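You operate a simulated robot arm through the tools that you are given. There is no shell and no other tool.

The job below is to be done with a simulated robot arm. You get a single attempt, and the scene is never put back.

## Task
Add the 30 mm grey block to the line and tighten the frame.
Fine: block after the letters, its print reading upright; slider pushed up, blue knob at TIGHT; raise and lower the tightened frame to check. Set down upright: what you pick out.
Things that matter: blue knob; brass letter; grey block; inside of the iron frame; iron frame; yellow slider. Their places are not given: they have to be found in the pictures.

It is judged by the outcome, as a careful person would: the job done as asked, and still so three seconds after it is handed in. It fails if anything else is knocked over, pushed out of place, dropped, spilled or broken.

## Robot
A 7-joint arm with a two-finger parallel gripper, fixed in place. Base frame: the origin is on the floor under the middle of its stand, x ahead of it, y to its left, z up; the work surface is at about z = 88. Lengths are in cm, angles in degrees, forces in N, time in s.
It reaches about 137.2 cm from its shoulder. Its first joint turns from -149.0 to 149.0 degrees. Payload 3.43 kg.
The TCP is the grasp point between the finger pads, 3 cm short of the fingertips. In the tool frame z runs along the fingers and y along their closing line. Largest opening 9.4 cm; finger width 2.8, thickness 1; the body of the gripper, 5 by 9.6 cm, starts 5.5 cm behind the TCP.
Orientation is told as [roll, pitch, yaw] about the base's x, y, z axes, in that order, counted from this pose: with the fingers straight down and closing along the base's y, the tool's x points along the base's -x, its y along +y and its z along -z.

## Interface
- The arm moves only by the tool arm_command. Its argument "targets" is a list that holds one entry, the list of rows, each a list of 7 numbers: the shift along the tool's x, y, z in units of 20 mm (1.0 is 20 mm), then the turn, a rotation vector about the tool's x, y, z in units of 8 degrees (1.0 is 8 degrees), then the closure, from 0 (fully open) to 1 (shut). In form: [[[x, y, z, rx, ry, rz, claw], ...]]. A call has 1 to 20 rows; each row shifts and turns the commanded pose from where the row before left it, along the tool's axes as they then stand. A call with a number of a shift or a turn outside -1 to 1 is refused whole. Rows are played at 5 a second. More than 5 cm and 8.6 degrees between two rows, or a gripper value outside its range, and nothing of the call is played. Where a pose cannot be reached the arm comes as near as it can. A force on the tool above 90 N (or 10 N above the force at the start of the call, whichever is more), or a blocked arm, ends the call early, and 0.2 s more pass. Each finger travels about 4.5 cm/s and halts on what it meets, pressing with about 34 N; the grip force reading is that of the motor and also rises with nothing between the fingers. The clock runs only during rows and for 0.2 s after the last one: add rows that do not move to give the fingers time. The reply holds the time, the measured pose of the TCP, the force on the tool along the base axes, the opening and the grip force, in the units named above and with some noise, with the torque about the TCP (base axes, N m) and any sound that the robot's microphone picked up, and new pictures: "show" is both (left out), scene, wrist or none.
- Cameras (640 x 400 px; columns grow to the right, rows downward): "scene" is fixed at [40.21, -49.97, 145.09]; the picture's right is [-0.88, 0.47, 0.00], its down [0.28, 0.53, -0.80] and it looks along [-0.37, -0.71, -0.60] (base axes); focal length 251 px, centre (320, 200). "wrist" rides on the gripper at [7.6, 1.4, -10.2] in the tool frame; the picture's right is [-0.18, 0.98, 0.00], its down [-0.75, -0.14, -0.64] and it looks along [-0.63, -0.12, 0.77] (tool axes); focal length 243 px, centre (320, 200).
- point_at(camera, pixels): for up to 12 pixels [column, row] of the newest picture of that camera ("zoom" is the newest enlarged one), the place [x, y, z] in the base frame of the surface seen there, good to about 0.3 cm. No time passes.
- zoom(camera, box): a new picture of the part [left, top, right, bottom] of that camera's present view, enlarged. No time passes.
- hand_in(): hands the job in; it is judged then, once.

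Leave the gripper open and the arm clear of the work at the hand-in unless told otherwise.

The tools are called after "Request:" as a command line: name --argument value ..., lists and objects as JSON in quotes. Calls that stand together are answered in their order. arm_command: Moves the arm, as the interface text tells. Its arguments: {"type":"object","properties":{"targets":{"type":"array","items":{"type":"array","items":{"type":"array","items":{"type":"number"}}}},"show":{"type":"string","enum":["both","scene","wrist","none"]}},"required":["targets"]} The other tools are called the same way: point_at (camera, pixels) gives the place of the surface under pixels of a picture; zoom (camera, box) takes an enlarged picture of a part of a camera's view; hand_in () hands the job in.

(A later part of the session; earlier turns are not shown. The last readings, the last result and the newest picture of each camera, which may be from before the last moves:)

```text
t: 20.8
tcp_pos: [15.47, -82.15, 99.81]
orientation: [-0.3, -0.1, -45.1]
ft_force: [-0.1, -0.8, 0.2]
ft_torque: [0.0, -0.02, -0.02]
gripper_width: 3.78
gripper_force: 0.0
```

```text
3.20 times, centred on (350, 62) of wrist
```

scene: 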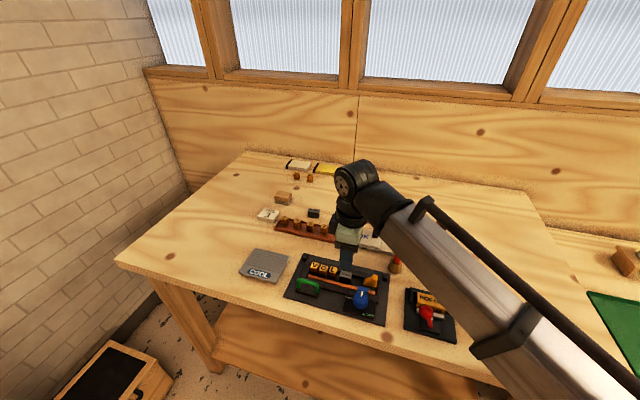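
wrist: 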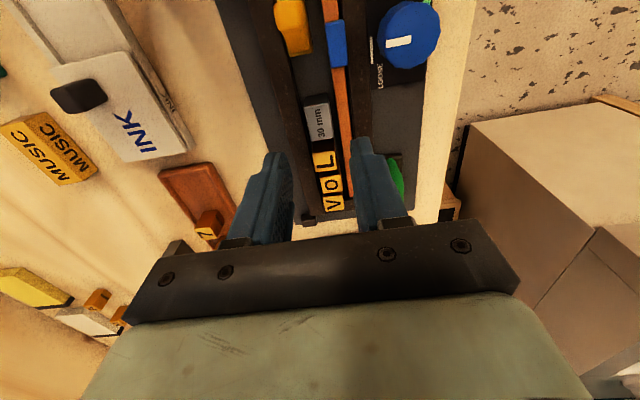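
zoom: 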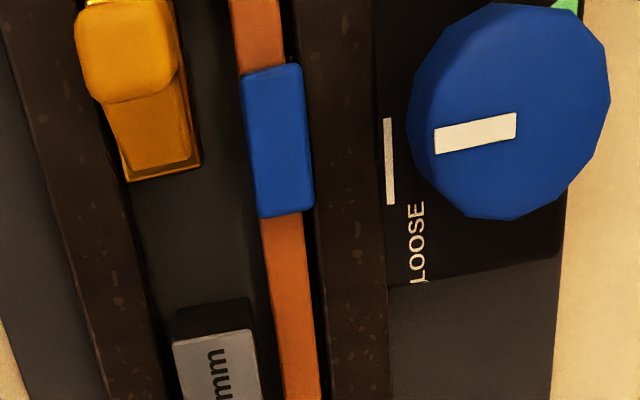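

The brush is about 98 tall and stands clear of the planned path. I'll read the slider peg's corners from this wrist zoom.

Request:
point_at --camera "zoom" --pixels '[[90, 15], [168, 10], [172, 85], [100, 95], [130, 50], [135, 176], [195, 162], [150, 140], [270, 80], [275, 205], [250, 140], [300, 140]]'

Request:
point_at --camera "zoom" --pixels '[[510, 110], [420, 60], [600, 60], [510, 215], [570, 5], [440, 140], [512, 122], [390, 125], [392, 200], [180, 330], [240, 325], [120, 200]]'

```text
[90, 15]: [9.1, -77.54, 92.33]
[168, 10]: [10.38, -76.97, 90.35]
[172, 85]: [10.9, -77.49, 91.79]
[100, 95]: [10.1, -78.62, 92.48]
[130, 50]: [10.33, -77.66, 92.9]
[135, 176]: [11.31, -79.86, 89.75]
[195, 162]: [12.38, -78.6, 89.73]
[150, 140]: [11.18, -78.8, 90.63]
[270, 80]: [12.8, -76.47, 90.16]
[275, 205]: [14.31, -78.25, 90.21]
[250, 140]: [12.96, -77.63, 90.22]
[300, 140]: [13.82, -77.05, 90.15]
```

```text
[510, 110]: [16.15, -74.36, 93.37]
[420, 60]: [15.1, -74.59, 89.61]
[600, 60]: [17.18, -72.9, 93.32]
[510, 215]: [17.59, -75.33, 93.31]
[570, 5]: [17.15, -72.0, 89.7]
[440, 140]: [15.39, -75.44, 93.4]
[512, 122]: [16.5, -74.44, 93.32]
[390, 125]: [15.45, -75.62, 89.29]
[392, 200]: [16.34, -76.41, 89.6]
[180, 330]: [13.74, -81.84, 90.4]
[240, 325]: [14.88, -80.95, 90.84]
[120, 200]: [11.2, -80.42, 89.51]
```

Slider peg: s≈-62.8 to -61.1, t≈-48.5 to -47.0, top 92.9. I'll close the fingers, move to the right of the slider (s≈-58.6) and lower the tips to z≈90.5.

Request:
arm_command --targets '[[[0.3, -0.05, 0, 0, 0, 0, 0.8], [0.8, -0.05, 0, 0, 0, 0, 1], [0.8, -0.05, 0, 0, 0, 0, 1], [0.8, -0.05, 0, 0, 0, 0, 1], [0.8, -0.05, 0, 0, 0, 0, 1], [0.8, -0.05, 0, 0, 0, 0, 1], [0.9, 0, 0, 0, 0, 0, 1], [0, 0, 0.8, 0, 0, 0, 1], [0, 0, 0.8, 0, 0, 0, 1], [0, 0, 0.5, 0, 0, 0, 1], [0, 0, 0, 0, 0, 0, 1]]]'

Request:
zoom --camera "scene" --box '[320, 240, 416, 300]'

Request:
zoom --camera "wrist" --box '[220, 90, 412, 210]'

```text
t: 23.2
tcp_pos: [7.42, -75.49, 95.91]
orientation: [-0.4, -0.3, -45.0]
ft_force: [0.3, -0.7, -0.6]
ft_torque: [0.03, -0.03, -0.01]
gripper_width: 0.02
gripper_force: 33.1
```

scene: 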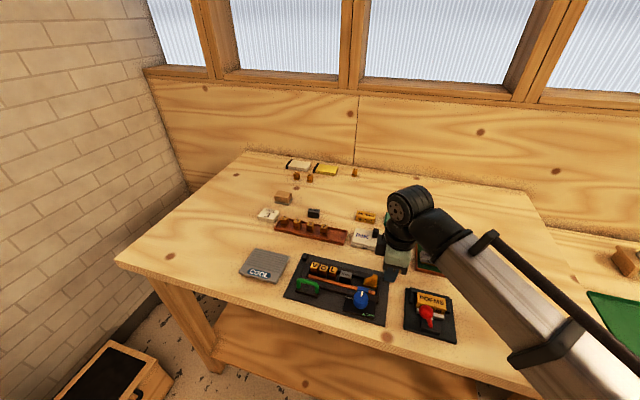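
wrist: 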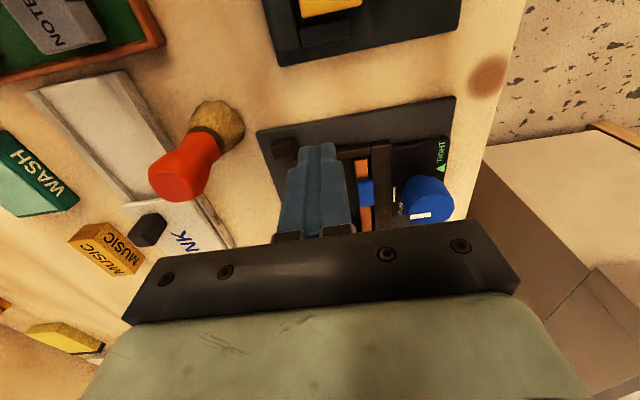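

```text
6.67 times, centred on (368, 270) of scene
```

zoom: 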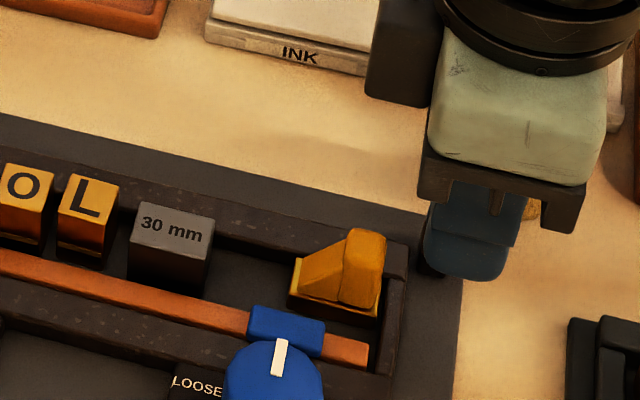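

```text
3.33 times, centred on (316, 150) of wrist
```

zoom: 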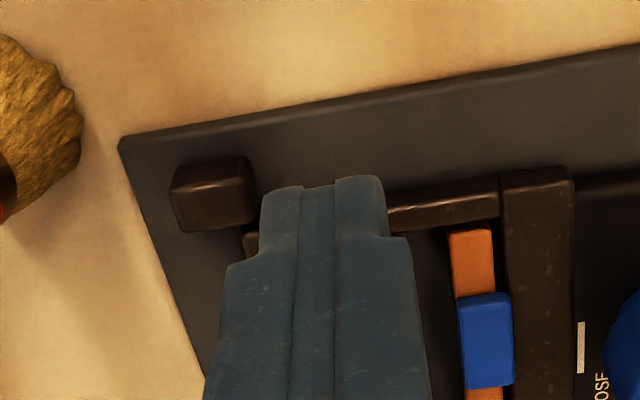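

The fingers sit just right of the slider. Before I lower further, I'll check how close the brush handle is to the gripper body.

Request:
point_at --camera "wrist" --pixels '[[165, 190], [180, 175], [205, 150], [215, 125], [200, 185], [150, 175], [285, 150], [330, 150]]'

```text
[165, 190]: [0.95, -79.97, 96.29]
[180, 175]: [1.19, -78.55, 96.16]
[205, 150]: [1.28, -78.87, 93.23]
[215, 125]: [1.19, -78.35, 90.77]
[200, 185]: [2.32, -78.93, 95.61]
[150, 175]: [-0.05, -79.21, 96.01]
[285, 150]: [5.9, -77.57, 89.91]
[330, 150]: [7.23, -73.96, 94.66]
```

The brush handle tops out near z 96.5 and is far enough away. I'll lower the last 2.5 cm, centre on the peg and begin pushing along the line.

Request:
arm_command --targets '[[[0, 0.19, 0.4, 0, 0, 0, 1], [0, 0, 0.4, 0, 0, 0, 1], [0, 0, 0.4, 0, 0, 0, 1], [0, 0, 0, 0, 0, 0, 1], [-0.2, 0, 0, 0, 0, 0, 1], [-0.2, 0, 0, 0, 0, 0, 1], [-0.2, 0, 0, 0, 0, 0, 1], [-0.2, 0, 0, 0, 0, 0, 1], [-0.2, 0, 0, 0, 0, 0, 1], [0, 0, 0, 0, 0, 0, 1]]]'

Request:
zoom --camera "scene" --box '[320, 240, 416, 300]'

```text
t: 25.4
tcp_pos: [9.15, -76.43, 93.11]
orientation: [-0.5, -0.3, -44.9]
ft_force: [-1.2, 0.1, -0.1]
ft_torque: [0.02, 0.0, -0.01]
gripper_width: 0.0
gripper_force: 32.5
```

scene: 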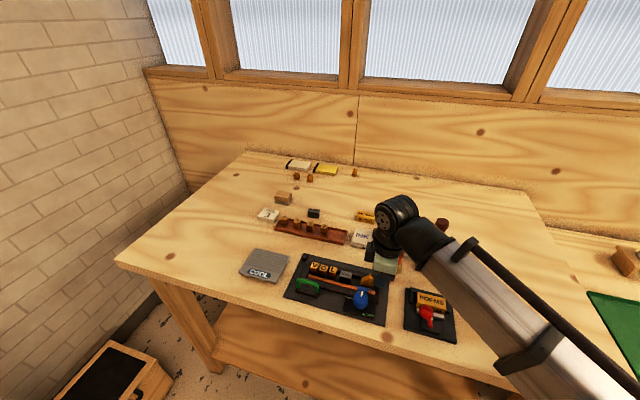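
wrist: 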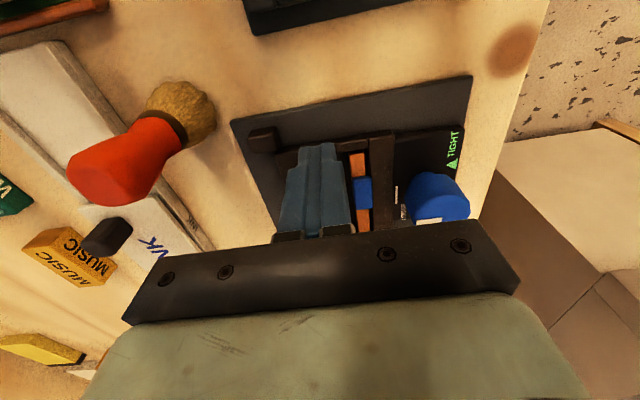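

```text
6.67 times, centred on (368, 270) of scene
```

zoom: 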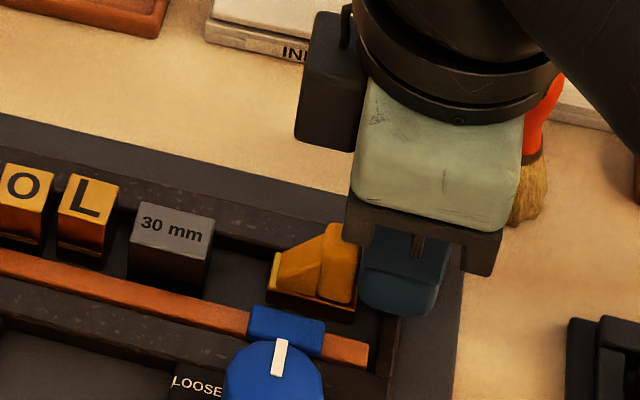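

The slider is moving freely, at about 1 N. I'll keep pushing slowly toward the block.

Request:
arm_command --targets '[[[-0.15, 0, 0, 0, 0, 0, 1], [-0.15, 0, 0, 0, 0, 0, 1], [-0.15, 0, 0, 0, 0, 0, 1], [-0.15, 0, 0, 0, 0, 0, 1], [-0.15, 0, 0, 0, 0, 0, 1], [-0.15, 0, 0, 0, 0, 0, 1], [-0.15, 0, 0, 0, 0, 0, 1], [-0.1, 0, 0, 0, 0, 0, 1], [0, 0, 0, 0, 0, 0, 1]]]'

Request:
zoom --camera "scene" --box '[300, 245, 396, 305]'

```text
t: 27.4
tcp_pos: [10.92, -78.25, 93.43]
orientation: [-0.5, -0.3, -45.0]
ft_force: [-0.8, 0.2, 0.2]
ft_torque: [0.01, 0.01, -0.01]
gripper_width: 0.01
gripper_force: 33.6
```

scene: 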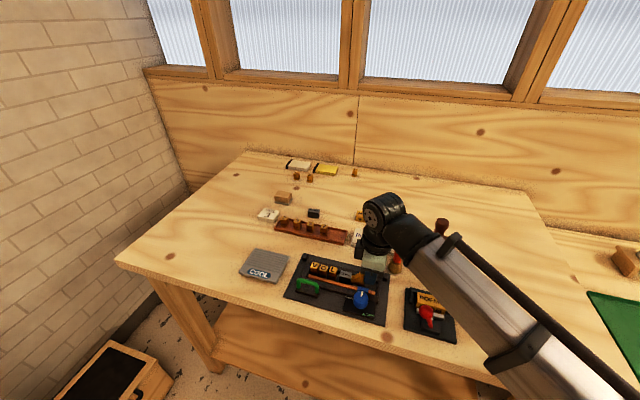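
wrist: 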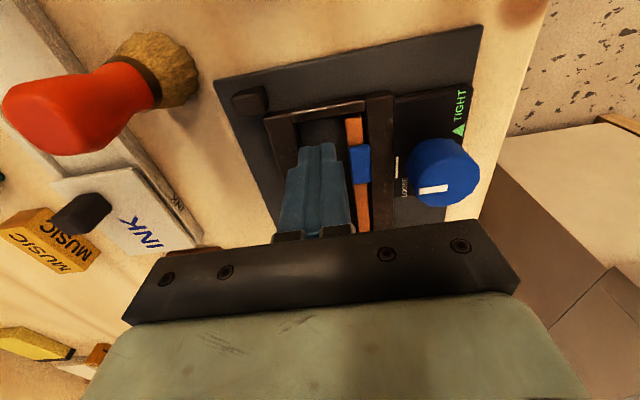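

```text
6.67 times, centred on (348, 275) of scene
```

zoom: 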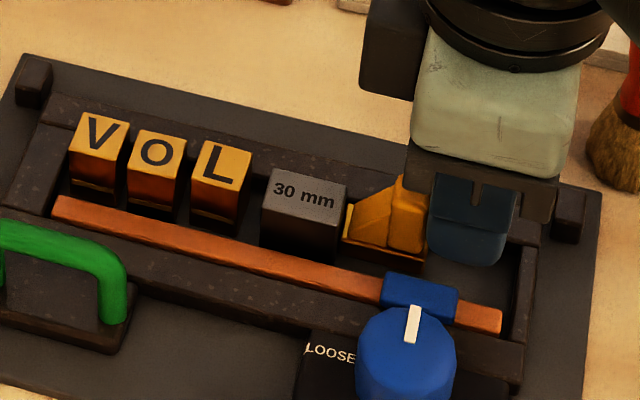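

The slider is just reaching the block, and the letters are still upright. I'll push on gently in 2 mm steps.

Request:
arm_command --targets '[[[-0.1, 0, 0, 0, 0, 0, 1], [-0.1, 0, 0, 0, 0, 0, 1], [-0.1, 0, 0, 0, 0, 0, 1], [-0.1, 0, 0, 0, 0, 0, 1], [-0.1, 0, 0, 0, 0, 0, 1], [0, 0, 0, 0, 0, 0, 1]]]'

Request:
zoom --camera "scene" --box '[300, 245, 396, 305]'

```text
t: 28.8
tcp_pos: [11.61, -79.07, 93.43]
orientation: [-0.4, -0.3, -44.9]
ft_force: [-1.4, 1.0, 0.1]
ft_torque: [-0.01, 0.05, -0.04]
gripper_width: 0.0
gripper_force: 33.0
```

scene: 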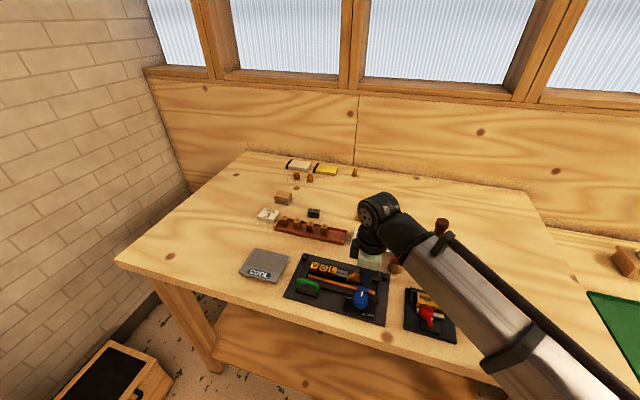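
wrist: 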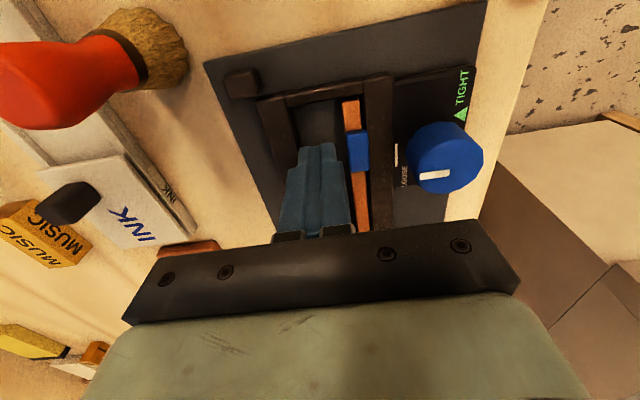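

```text
6.67 times, centred on (348, 275) of scene
```

zoom: 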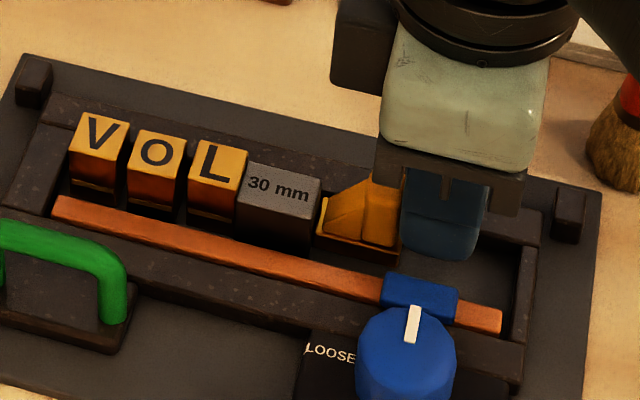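

The block has met the L. I'll keep packing the line in 1 mm steps and watch the force.

Request:
arm_command --targets '[[[-0.07, 0, 0, 0, 0, 0, 1], [-0.07, 0, 0, 0, 0, 0, 1], [-0.07, 0, 0, 0, 0, 0, 1], [-0.07, 0, 0, 0, 0, 0, 1], [0, 0, 0, 0, 0, 0, 1]]]' --show "scene"

Request:
zoom --camera "scene" --box '[300, 245, 364, 285]'

```text
t: 30.0
tcp_pos: [12.05, -79.28, 93.41]
orientation: [-0.4, -0.3, -45.0]
ft_force: [-1.9, 0.3, 0.2]
ft_torque: [0.01, 0.06, -0.06]
gripper_width: 0.0
gripper_force: 33.4
```

scene: 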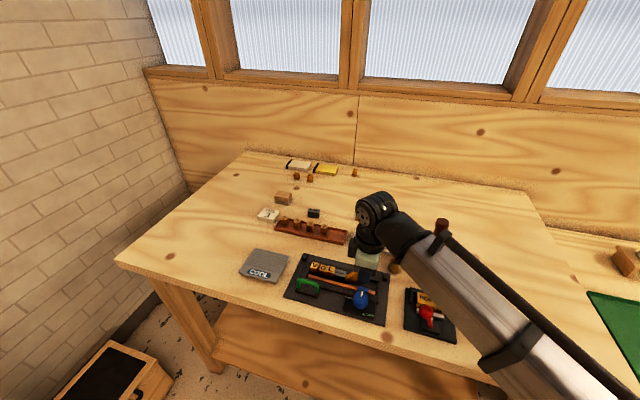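

```text
10.00 times, centred on (332, 265) of scene
```

zoom: 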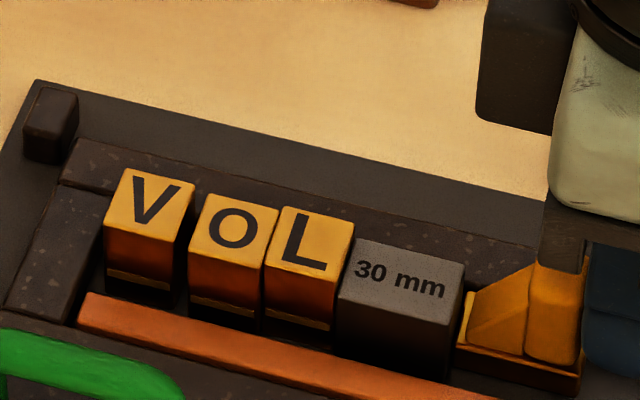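

The O-L gap has closed, leaving a small V-O gap and the V-wall gap. I'll continue.

Request:
arm_command --targets '[[[-0.06, 0, 0, 0, 0, 0, 1], [-0.06, 0, 0, 0, 0, 0, 1], [-0.06, 0, 0, 0, 0, 0, 1], [0, 0, 0, 0, 0, 0, 1]]]' --show "scene"

Request:
zoom --camera "scene" --box '[300, 245, 364, 285]'

```text
t: 31.0
tcp_pos: [12.27, -79.55, 93.44]
orientation: [-0.4, -0.3, -45.0]
ft_force: [-0.8, 2.7, 0.4]
ft_torque: [0.09, 0.0, 0.01]
gripper_width: 0.0
gripper_force: 33.2
```

scene: 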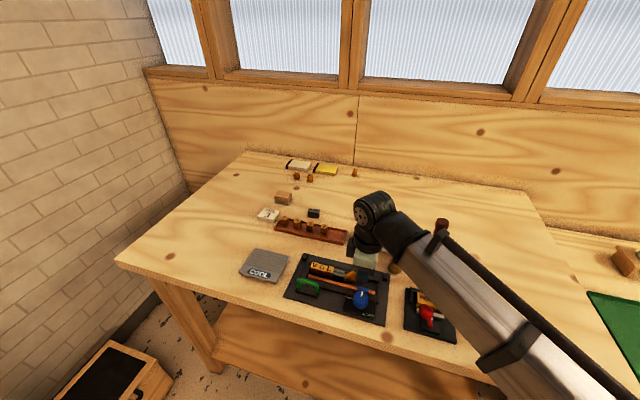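

```text
10.00 times, centred on (332, 265) of scene
```

zoom: 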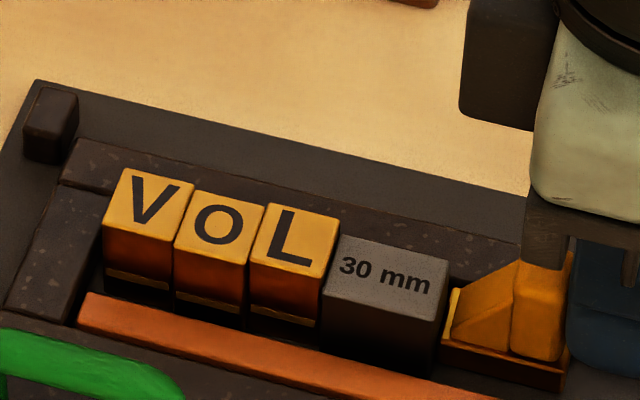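

Now all the letters are nearly touching and only the V-wall gap is left. I'll make a few more 1 mm steps until the force rises.

Request:
arm_command --targets '[[[-0.05, 0, 0, 0, 0, 0, 1], [-0.05, 0, 0, 0, 0, 0, 1], [0, 0, 0, 0, 0, 0, 1]]]' --show "scene"

Request:
zoom --camera "scene" --box '[300, 245, 364, 285]'

```text
t: 31.8
tcp_pos: [12.45, -79.68, 93.38]
orientation: [-0.3, -0.2, -44.9]
ft_force: [-2.2, 0.5, 0.3]
ft_torque: [0.05, 0.06, -0.01]
gripper_width: 0.0
gripper_force: 33.2
```

scene: 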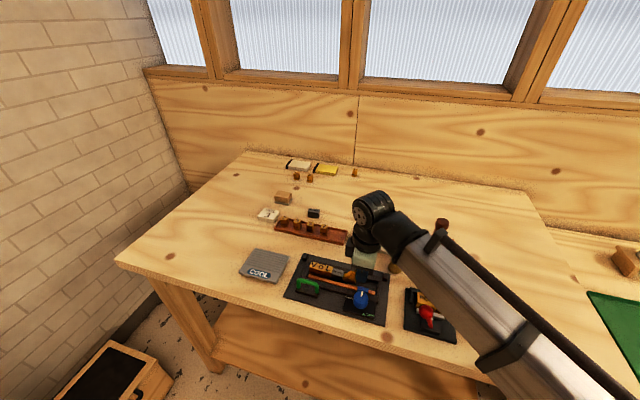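

```text
10.00 times, centred on (332, 265) of scene
```

zoom: 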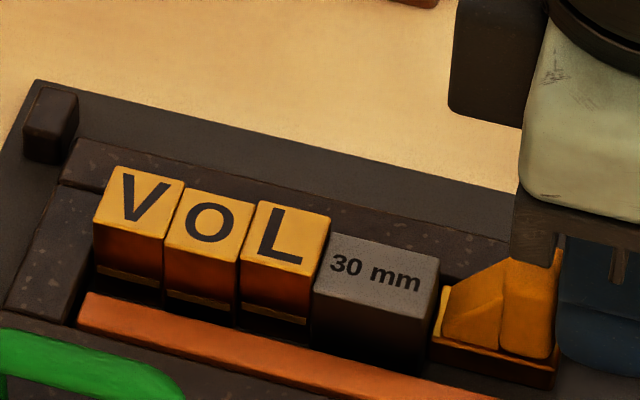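

Request:
arm_command --targets '[[[-0.05, 0, 0, 0, 0, 0, 1], [0, 0, 0, 0, 0, 0, 1]]]' --show "none"

Request:
arm_command --targets '[[[-0.04, 0, 0, 0, 0, 0, 1], [0, 0, 0, 0, 0, 0, 1]]]' --show "none"

Request:
zoom --camera "scene" --box '[300, 245, 364, 285]'

```text
t: 32.4
tcp_pos: [12.46, -79.93, 93.4]
orientation: [-0.3, -0.4, -45.0]
ft_force: [0.1, 0.9, 0.1]
ft_torque: [0.09, 0.01, -0.01]
gripper_width: 0.0
gripper_force: 32.7
```

```text
t: 33.0
tcp_pos: [12.49, -79.77, 93.38]
orientation: [-0.4, -0.3, -45.0]
ft_force: [-1.4, 1.1, -0.2]
ft_torque: [0.03, 0.04, -0.03]
gripper_width: 0.0
gripper_force: 32.9
```

```text
10.00 times, centred on (332, 265) of scene
```

zoom: 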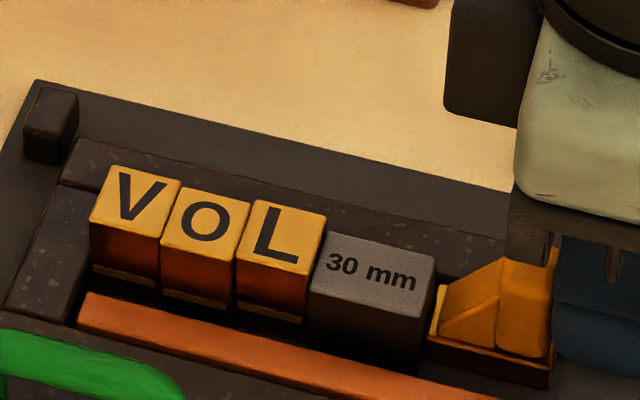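

The line is still shifting slightly with no force yet. I'll continue in 1 mm steps.

Request:
arm_command --targets '[[[-0.05, 0, 0, 0, 0, 0, 1], [0, 0, 0, 0, 0, 0, 1]]]' --show "none"

Request:
arm_command --targets '[[[-0.05, 0, 0, 0, 0, 0, 1], [0, 0, 0, 0, 0, 0, 1]]]' --show "none"

Request:
zoom --camera "scene" --box '[300, 245, 364, 285]'

```text
t: 33.6
tcp_pos: [12.53, -79.93, 93.27]
orientation: [-0.4, -0.3, -45.0]
ft_force: [-3.2, 0.7, 1.7]
ft_torque: [0.02, 0.04, 0.01]
gripper_width: 0.0
gripper_force: 33.3
```

```text
t: 34.2
tcp_pos: [12.57, -79.92, 93.26]
orientation: [-0.2, -0.2, -45.0]
ft_force: [-6.0, 6.8, -3.1]
ft_torque: [0.22, 0.19, 0.01]
gripper_width: 0.0
gripper_force: 33.7
```

```text
10.00 times, centred on (332, 265) of scene
```

zoom: 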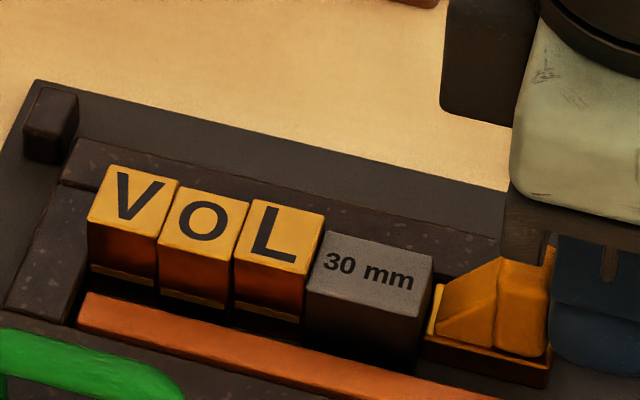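

The push force has reached about 9 N along the line, so V, O, L and the block are packed against the left wall with the slider pushed up. I'll back off along +u, rise, and look at the result.

Request:
arm_command --targets '[[[0.1, 0, 0, 0, 0, 0, 1], [0.3, 0, 0, 0, 0, 0, 1], [0, 0, -0.8, 0, 0, 0, 1], [0, 0, -1, 0, 0, 0, 1], [0, 0, -1, 0, 0, 0, 0.8], [0, 0, -0.5, 0, 0, 0, 0.5], [0, 0, 0, 0, 0, 0, 0.4], [0, 0, 0, 0, 0, 0, 0.4]]]'

Request:
zoom --camera "scene" --box '[290, 245, 402, 315]'

Request:
zoom --camera "wrist" --box '[250, 30, 490, 180]'

```text
t: 36.0
tcp_pos: [12.08, -79.29, 99.85]
orientation: [-0.4, -0.3, -45.0]
ft_force: [0.5, -0.3, 0.5]
ft_torque: [0.01, 0.01, 0.0]
gripper_width: 5.63
gripper_force: 0.0
```

scene: 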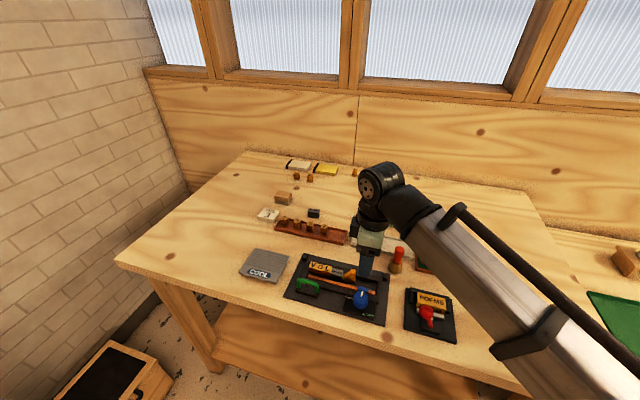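
wrist: 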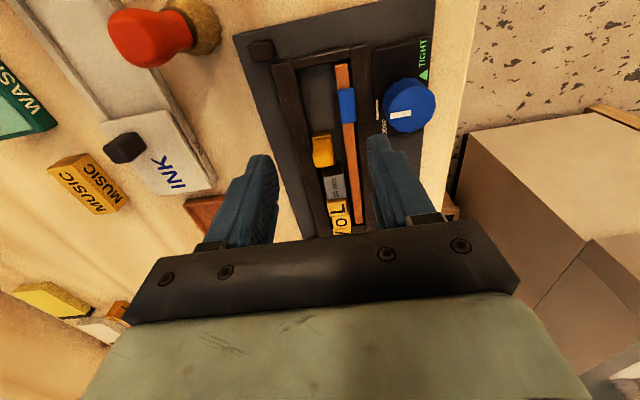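

```text
5.71 times, centred on (346, 280) of scene
```

zoom: 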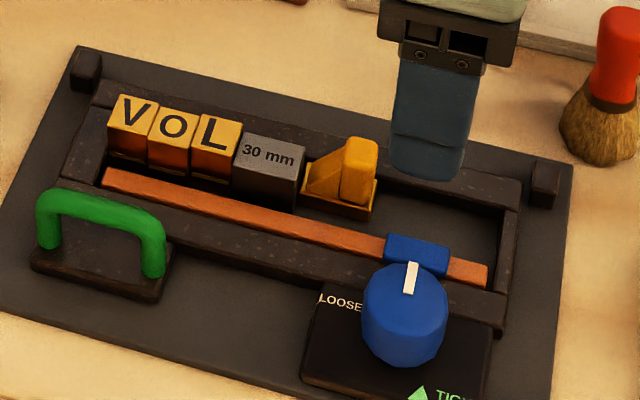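

```text
2.67 times, centred on (370, 105) of wrist
```

zoom: 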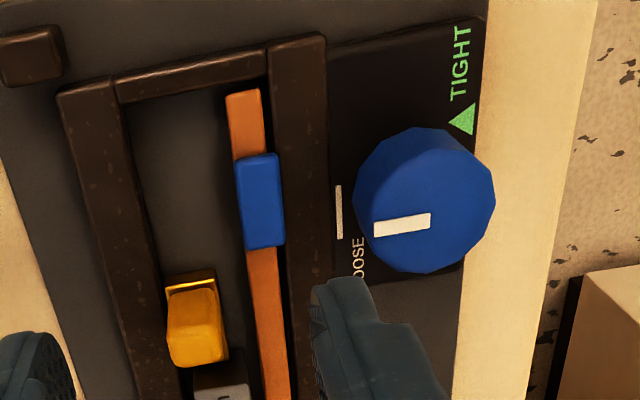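

The slider is snug against the block. Now the knob: I'll measure its rim to find its axis.

Request:
point_at --camera "zoom" --pixels '[[365, 225], [490, 200], [425, 268], [430, 165], [380, 180], [475, 170], [470, 250], [385, 255], [405, 225], [430, 222], [375, 228], [430, 205]]'

Request:
point_at --camera "zoom" --pixels '[[463, 118], [338, 190], [340, 235], [360, 260], [458, 60], [300, 150], [420, 90], [440, 275], [335, 60], [485, 50], [265, 200], [265, 160]]'

```text
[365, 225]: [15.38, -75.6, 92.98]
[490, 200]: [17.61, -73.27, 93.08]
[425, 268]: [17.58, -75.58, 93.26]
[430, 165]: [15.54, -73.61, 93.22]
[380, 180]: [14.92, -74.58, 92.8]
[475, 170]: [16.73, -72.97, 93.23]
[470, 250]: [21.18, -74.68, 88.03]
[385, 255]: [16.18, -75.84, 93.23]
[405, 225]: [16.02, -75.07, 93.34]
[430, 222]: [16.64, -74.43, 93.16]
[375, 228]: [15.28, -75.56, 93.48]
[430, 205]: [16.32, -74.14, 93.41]
```

```text
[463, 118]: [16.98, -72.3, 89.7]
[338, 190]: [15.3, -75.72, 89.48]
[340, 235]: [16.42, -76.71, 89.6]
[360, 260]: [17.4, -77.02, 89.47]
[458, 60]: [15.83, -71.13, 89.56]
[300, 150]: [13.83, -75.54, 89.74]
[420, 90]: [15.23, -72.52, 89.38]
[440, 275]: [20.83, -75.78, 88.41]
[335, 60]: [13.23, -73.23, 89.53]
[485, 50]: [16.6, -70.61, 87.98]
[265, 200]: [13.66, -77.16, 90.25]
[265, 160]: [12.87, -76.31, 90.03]
```

The knob's axis is at about (16.6, -74.35), radius about 1.6, top 93.35. The pointer faces the frame (LOOSE), and TIGHT is about 146° clockwise. I'll move above the knob and pre-turn the hand the other way so there's room for one long turn.

Request:
arm_command --targets '[[[0.04, 0.83, 0, 0, 0, 0, 0.4], [0.04, 0.83, 0, 0, 0, 0, 0.4], [0.04, 0.84, 0, 0, 0, 0, 0.4], [0.04, 0.84, 0, 0, 0, 0, 0.4], [0, 0, 0, 0, 0, -0.9, 0.4], [0, 0, 0, 0, 0, -0.9, 0.4], [0, 0, 0, 0, 0, -0.9, 0.4], [0, 0, 0, 0, 0, -0.9, 0.4], [0, 0, 0, 0, 0, -0.9, 0.4], [0, 0, 0, 0, 0, -0.9, 0.4], [0, 0, 0, 0, 0, -0.9, 0.4], [0, 0, 0, 0, 0, -0.9, 0.4], [0, 0, 0, 0, 0, -0.9, 0.4], [0, 0, 0, 0, 0, 0, 0.4]]]'

Request:
zoom --camera "wrist" --box '[200, 60, 440, 210]'

Request:
zoom --camera "scene" --box '[310, 245, 406, 305]'

```text
t: 39.0
tcp_pos: [16.56, -74.33, 99.91]
orientation: [-0.5, 0.2, 19.9]
ft_force: [-0.4, -1.6, 0.2]
ft_torque: [-0.01, -0.01, -0.01]
gripper_width: 5.64
gripper_force: 0.0
```

scene: 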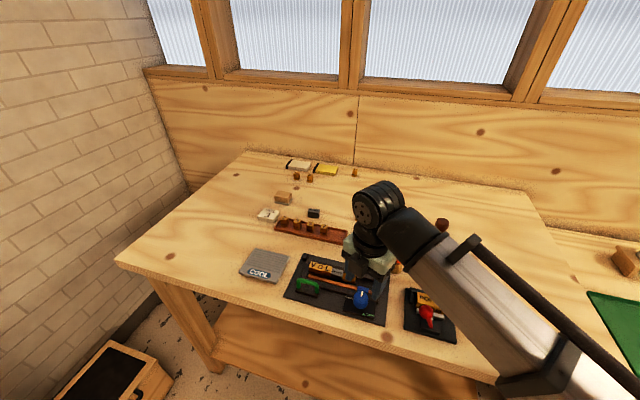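
wrist: 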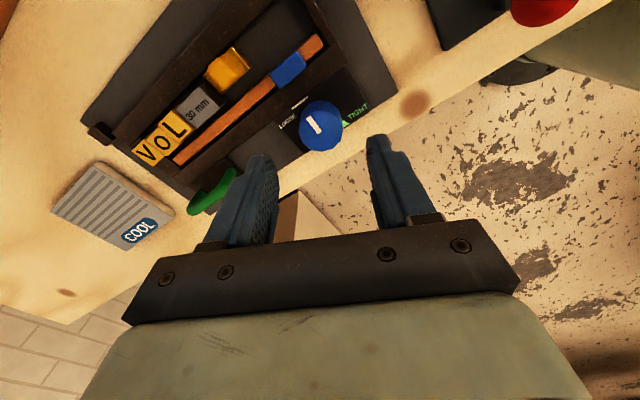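

```text
2.67 times, centred on (320, 135) of wrist
```

zoom: 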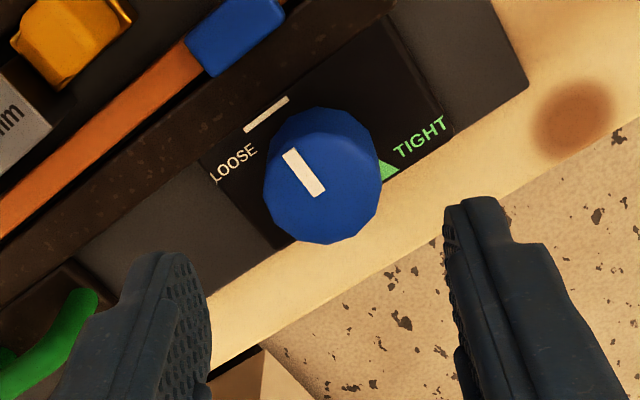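

```text
6.67 times, centred on (358, 275) of scene
```

zoom: 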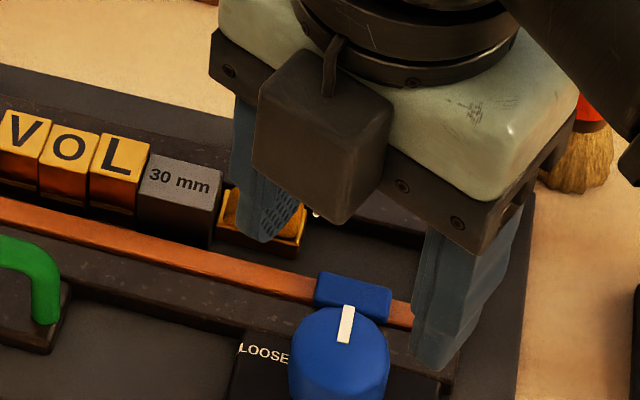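

The hand is directly above the knob at yaw 20°. I'll lower around it to TCP z≈93.5.

Request:
arm_command --targets '[[[0, 0, 0.7, 0, 0, 0, 0.4], [0, 0, 0.7, 0, 0, 0, 0.4], [0, 0, 0.7, 0, 0, 0, 0.4], [0, 0, 0.6, 0, 0, 0, 0.4], [0, 0, 0.4, 0, 0, 0, 0.4], [0, 0, 0, 0, 0, 0, 0.4]]]'

Request:
zoom --camera "wrist" --box '[200, 60, 440, 210]'

Request:
zoom --camera "scene" --box '[310, 255, 406, 315]'

```text
t: 40.4
tcp_pos: [16.38, -74.48, 93.69]
orientation: [-0.4, 0.2, 19.8]
ft_force: [0.5, -0.9, -0.9]
ft_torque: [0.01, 0.02, -0.01]
gripper_width: 5.65
gripper_force: 0.0
```

scene: 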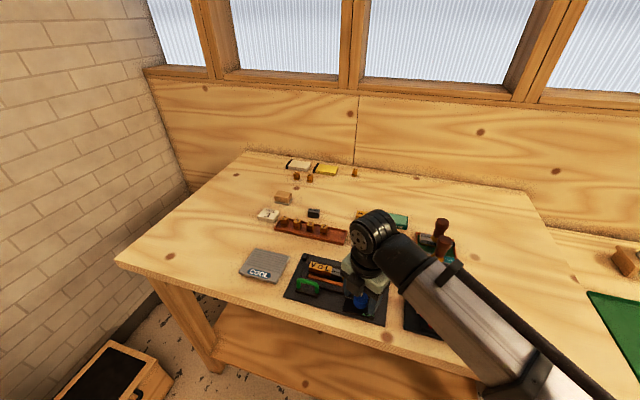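
wrist: 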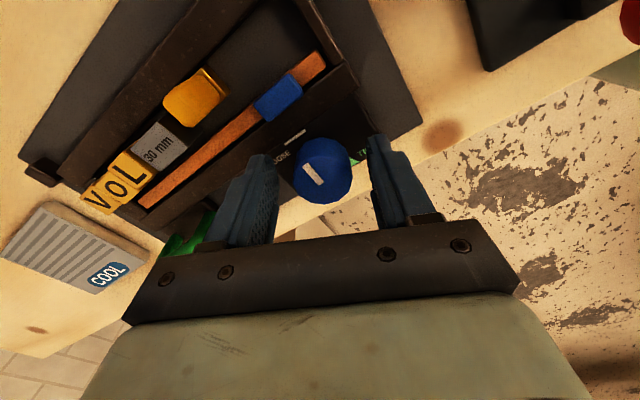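

```text
2.67 times, centred on (320, 135) of wrist
```

zoom: 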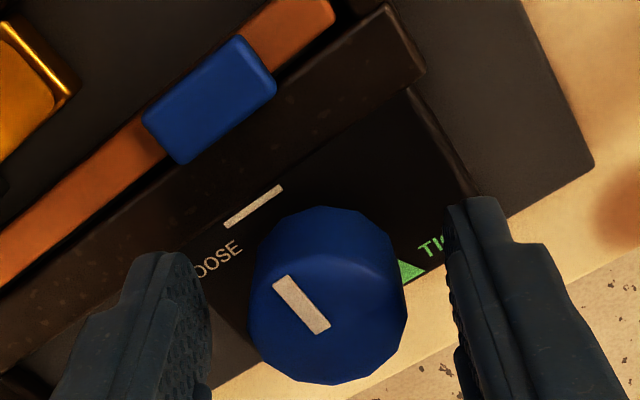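

```text
6.67 times, centred on (358, 285) of scene
```

zoom: 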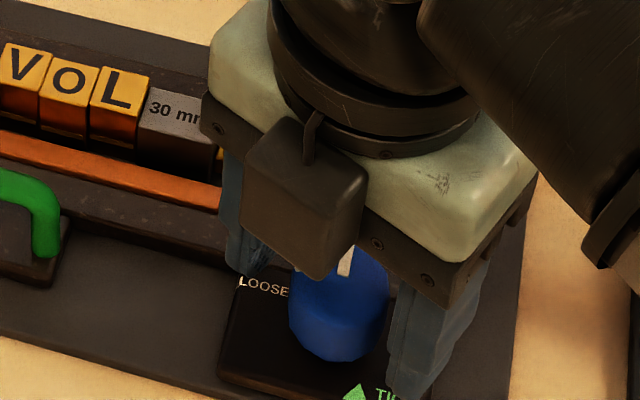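

The knob is between the fingers. I'll check its centring before gripping.

Request:
point_at --camera "zoom" --pixels '[[255, 310], [400, 320], [328, 378], [330, 255], [265, 345], [385, 360], [275, 265], [390, 270], [278, 282], [325, 328]]'

```text
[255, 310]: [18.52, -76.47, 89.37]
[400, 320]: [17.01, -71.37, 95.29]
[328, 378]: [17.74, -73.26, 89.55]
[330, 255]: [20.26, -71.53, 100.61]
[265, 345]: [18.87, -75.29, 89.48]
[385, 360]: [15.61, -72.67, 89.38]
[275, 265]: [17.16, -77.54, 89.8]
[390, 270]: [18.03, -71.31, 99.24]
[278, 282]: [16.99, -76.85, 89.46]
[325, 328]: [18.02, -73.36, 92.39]
```

That read from the scene zoom, so I'll take a new wrist zoom and read the rim from it.

Request:
zoom --camera "wrist" --box '[200, 60, 440, 210]'

Request:
point_at --camera "zoom" --pixels '[[258, 310], [398, 320], [328, 376], [330, 262], [270, 345], [385, 360], [275, 275], [385, 275], [278, 282], [322, 328], [405, 268], [330, 225]]'

```text
2.67 times, centred on (320, 135) of wrist
```

zoom: 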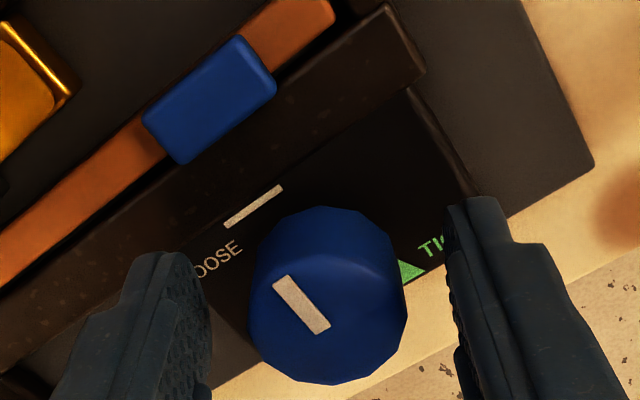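

```text
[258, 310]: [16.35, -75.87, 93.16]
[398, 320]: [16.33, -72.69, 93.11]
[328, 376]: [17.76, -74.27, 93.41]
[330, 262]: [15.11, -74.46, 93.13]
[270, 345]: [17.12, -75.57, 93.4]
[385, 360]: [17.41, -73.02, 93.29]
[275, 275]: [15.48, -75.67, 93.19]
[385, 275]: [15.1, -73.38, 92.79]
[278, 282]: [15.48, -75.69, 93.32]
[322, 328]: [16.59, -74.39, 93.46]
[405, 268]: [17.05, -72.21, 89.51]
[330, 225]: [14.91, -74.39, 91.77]
```

The rim readings put the centre at (16.43, -74.3), within 2 mm of the TCP. I'll close on the knob.

Request:
arm_command --targets '[[[0, 0, 0.05, 0, 0, 0, 0.5], [0, 0, 0, 0, 0, 0, 0.6], [0, 0, 0, 0, 0, 0, 0.7], [0, 0, 0, 0, 0, 0, 0.85], [0, 0, 0, 0, 0, 0, 0.85], [0, 0, 0, 0, 0, 0, 0.85]]]' --show "wrist"

```text
t: 41.8
tcp_pos: [16.42, -74.37, 93.44]
orientation: [-0.2, 0.2, 19.8]
ft_force: [-4.4, 12.4, -4.0]
ft_torque: [0.44, 0.02, -0.01]
gripper_width: 3.32
gripper_force: 44.7
```

wrist: 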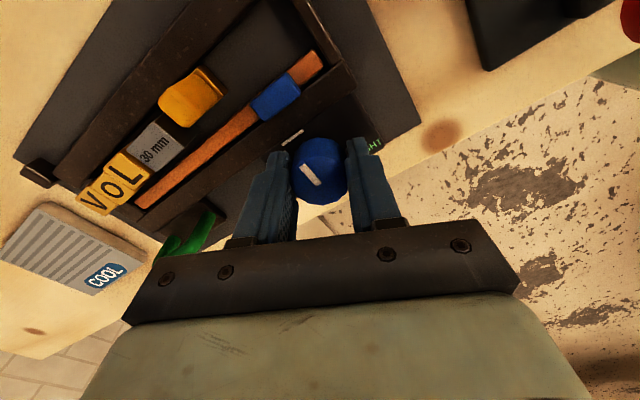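

The grip is on at 3.32 cm with a small side force. I'll relieve that 1 mm and try a small clockwise turn to feel the direction.

Request:
arm_command --targets '[[[0, 0.06, 0, 0, 0, 0, 0.9], [0, 0, 0, 0, 0, 0.5, 0.9], [0, 0, 0, 0, 0, 0.5, 0.9], [0, 0, 0, 0, 0, 0, 0.9]]]' --show "wrist"

Request:
zoom --camera "wrist" --box '[240, 80, 400, 220]'

```text
t: 42.8
tcp_pos: [16.44, -74.35, 93.52]
orientation: [-0.4, 0.1, 11.8]
ft_force: [-4.3, 4.0, -10.5]
ft_torque: [0.33, -0.59, -0.01]
gripper_width: 3.31
gripper_force: 44.7
```

wrist: 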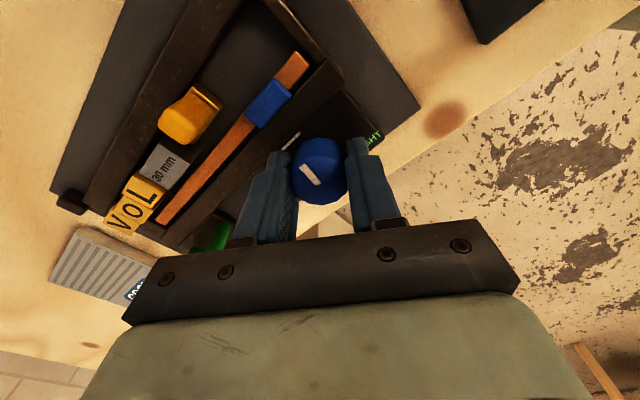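

```text
2.86 times, centred on (320, 150) of wrist
```

zoom: 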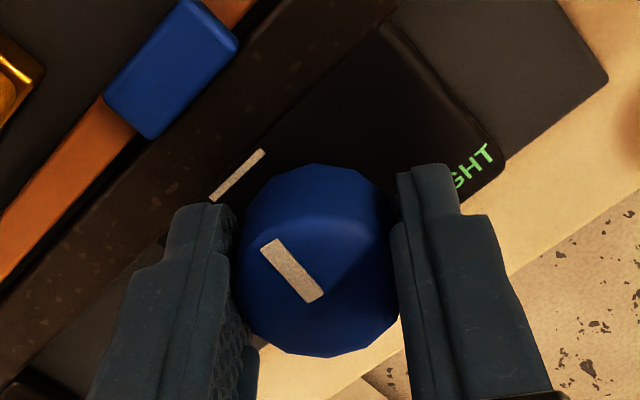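

The pointer turned with the hand, so clockwise works. I'll continue turning in small groups and watch the forces.

Request:
arm_command --targets '[[[0, 0, 0.03, 0, 0, 0.7, 0.9], [0, 0, 0, 0, 0, 0.7, 0.9], [0, 0, 0, 0, 0, 0.7, 0.9], [0, 0, 0, 0, 0, 0.7, 0.9], [0, 0, 0, 0, 0, 0.7, 0.9], [0, 0, 0, 0, 0, 0, 0.9]]]' --show "wrist"

Request:
zoom --camera "wrist" --box '[240, 80, 400, 220]'

Request:
zoom --camera "scene" --box '[290, 250, 402, 320]'

```text
t: 44.2
tcp_pos: [16.49, -74.42, 93.53]
orientation: [-0.5, -0.1, -16.2]
ft_force: [0.0, 5.2, 5.2]
ft_torque: [0.0, 1.03, -0.02]
gripper_width: 3.32
gripper_force: 45.3
```

wrist: 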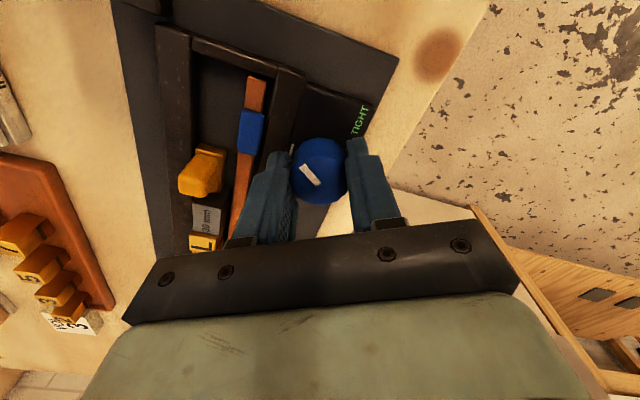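

```text
2.86 times, centred on (320, 150) of wrist
```

zoom: 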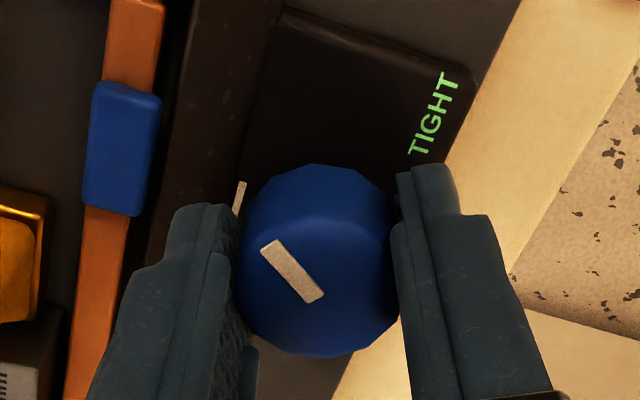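

```text
5.71 times, centred on (346, 285) of scene
```

zoom: 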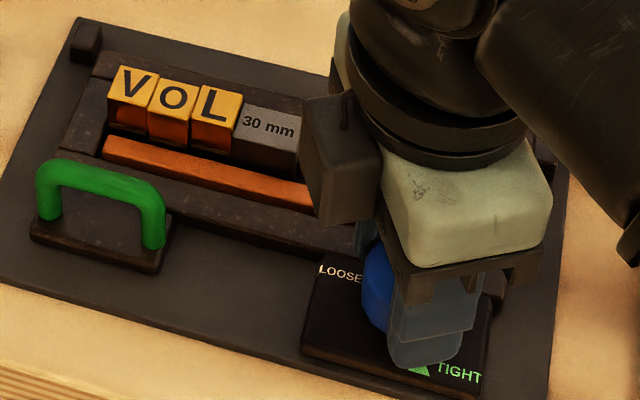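

The knob is turning freely, and the side strip is closing on the letters. I'll continue clockwise.

Request:
arm_command --targets '[[[0, 0, 0, 0, 0, 0.8, 0.9], [0, 0, 0, 0, 0, 0.8, 0.9], [0, 0, 0, 0, 0, 0.8, 0.9], [0, 0, 0, 0, 0, 0.8, 0.9], [0, 0, 0, 0, 0, 0.8, 0.9], [0, 0, 0, 0, 0, 0, 0.9]]]' --show "wrist"

Request:
zoom --camera "wrist" --box '[240, 80, 400, 220]'

```text
t: 45.6
tcp_pos: [16.55, -74.31, 93.46]
orientation: [-0.2, -0.4, -48.1]
ft_force: [3.5, -0.9, 3.8]
ft_torque: [0.06, -0.03, 0.02]
gripper_width: 3.29
gripper_force: 45.1
```

wrist: 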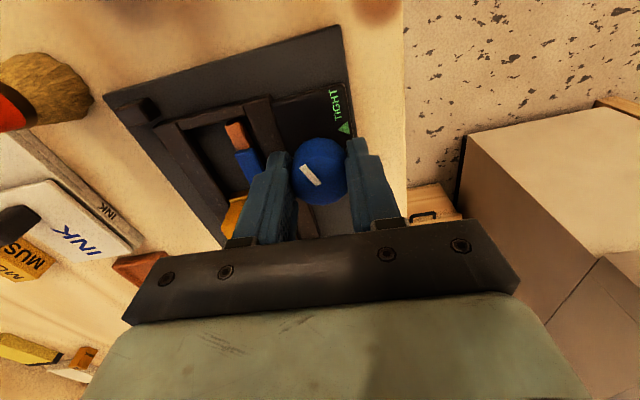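

```text
2.86 times, centred on (320, 150) of wrist
```

zoom: 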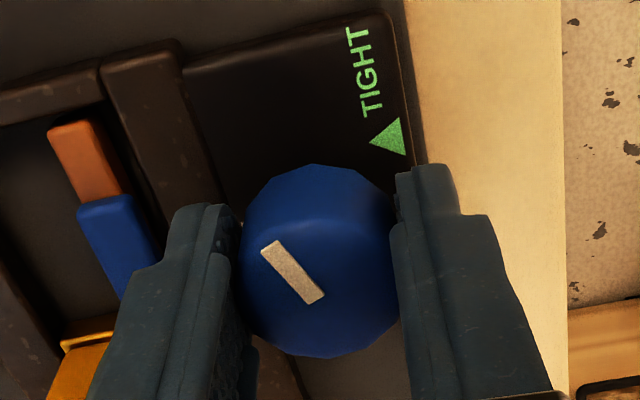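

I've turned about 68° so far. Continuing.

Request:
arm_command --targets '[[[0, 0, 0, 0, 0, 0.8, 0.9], [0, 0, 0, 0, 0, 0.8, 0.9], [0, 0, 0, 0, 0, 0.8, 0.9], [0, 0, 0, 0, 0, 0.8, 0.9], [0, 0, 0, 0, 0, 0, 0.9]]]' --show "wrist"

Request:
zoom --camera "scene" --box '[290, 250, 402, 320]'

Request:
zoom --camera "wrist" --box '[160, 60, 400, 220]'

```text
t: 46.8
tcp_pos: [16.48, -74.35, 93.61]
orientation: [-0.2, -0.4, -73.8]
ft_force: [8.6, 1.2, 1.4]
ft_torque: [0.43, -0.01, 0.04]
gripper_width: 3.3
gripper_force: 45.4
```

wrist: 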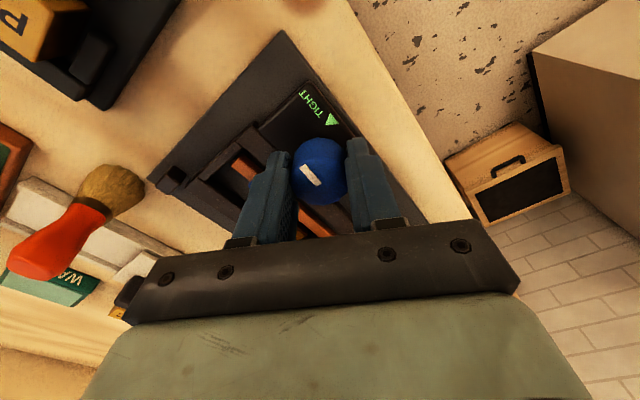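

```text
5.71 times, centred on (346, 285) of scene
```

zoom: 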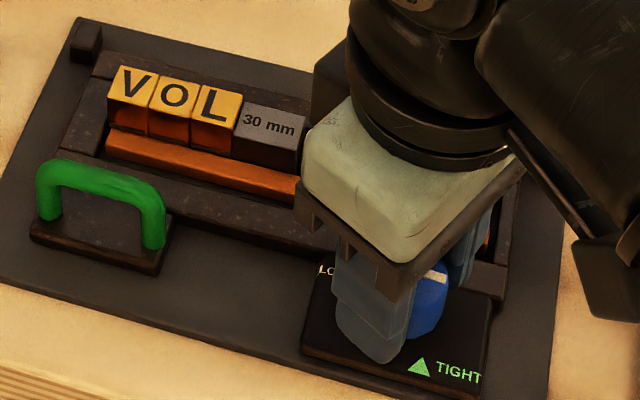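

```text
2.50 times, centred on (280, 140) of wrist
```

zoom: 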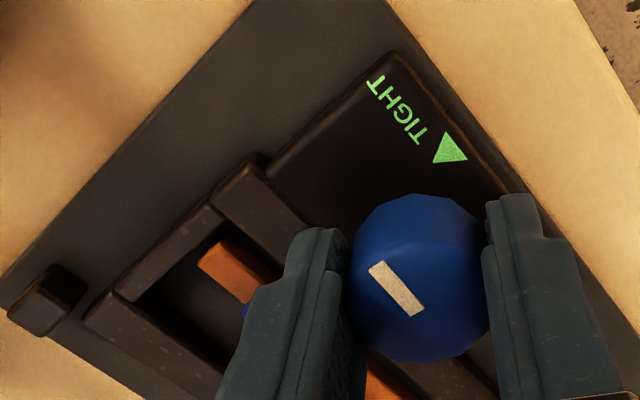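

About 94° turned. I'll continue in smaller groups as it nears tight.

Request:
arm_command --targets '[[[0, 0, 0, 0, 0, 0.8, 0.9], [0, 0, 0, 0, 0, 0.8, 0.9], [0, 0, 0, 0, 0, 0.8, 0.9], [0, 0, 0, 0, 0, 0, 0.9]]]' --show "wrist"

Request:
zoom --camera "wrist" --box '[160, 60, 400, 220]'

```text
t: 47.8
tcp_pos: [16.62, -74.23, 93.59]
orientation: [0.0, -0.4, -93.0]
ft_force: [11.7, 5.6, 2.6]
ft_torque: [0.06, -0.19, 0.0]
gripper_width: 3.32
gripper_force: 45.1
```

wrist: 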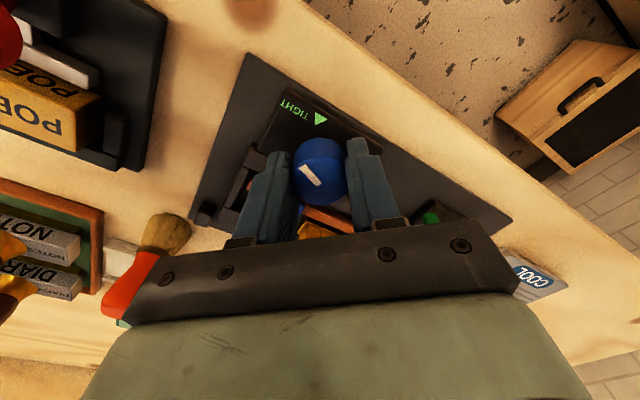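

```text
2.50 times, centred on (280, 140) of wrist
```

zoom: 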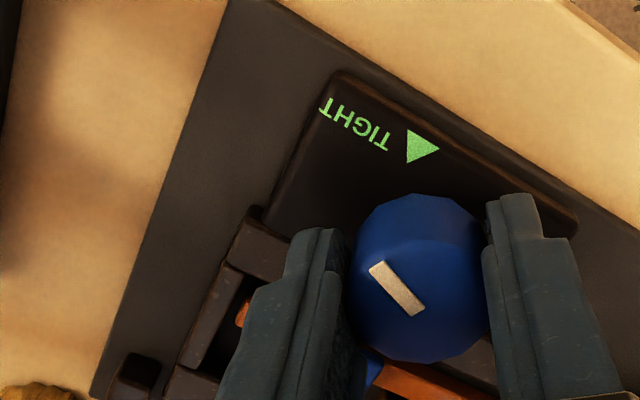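

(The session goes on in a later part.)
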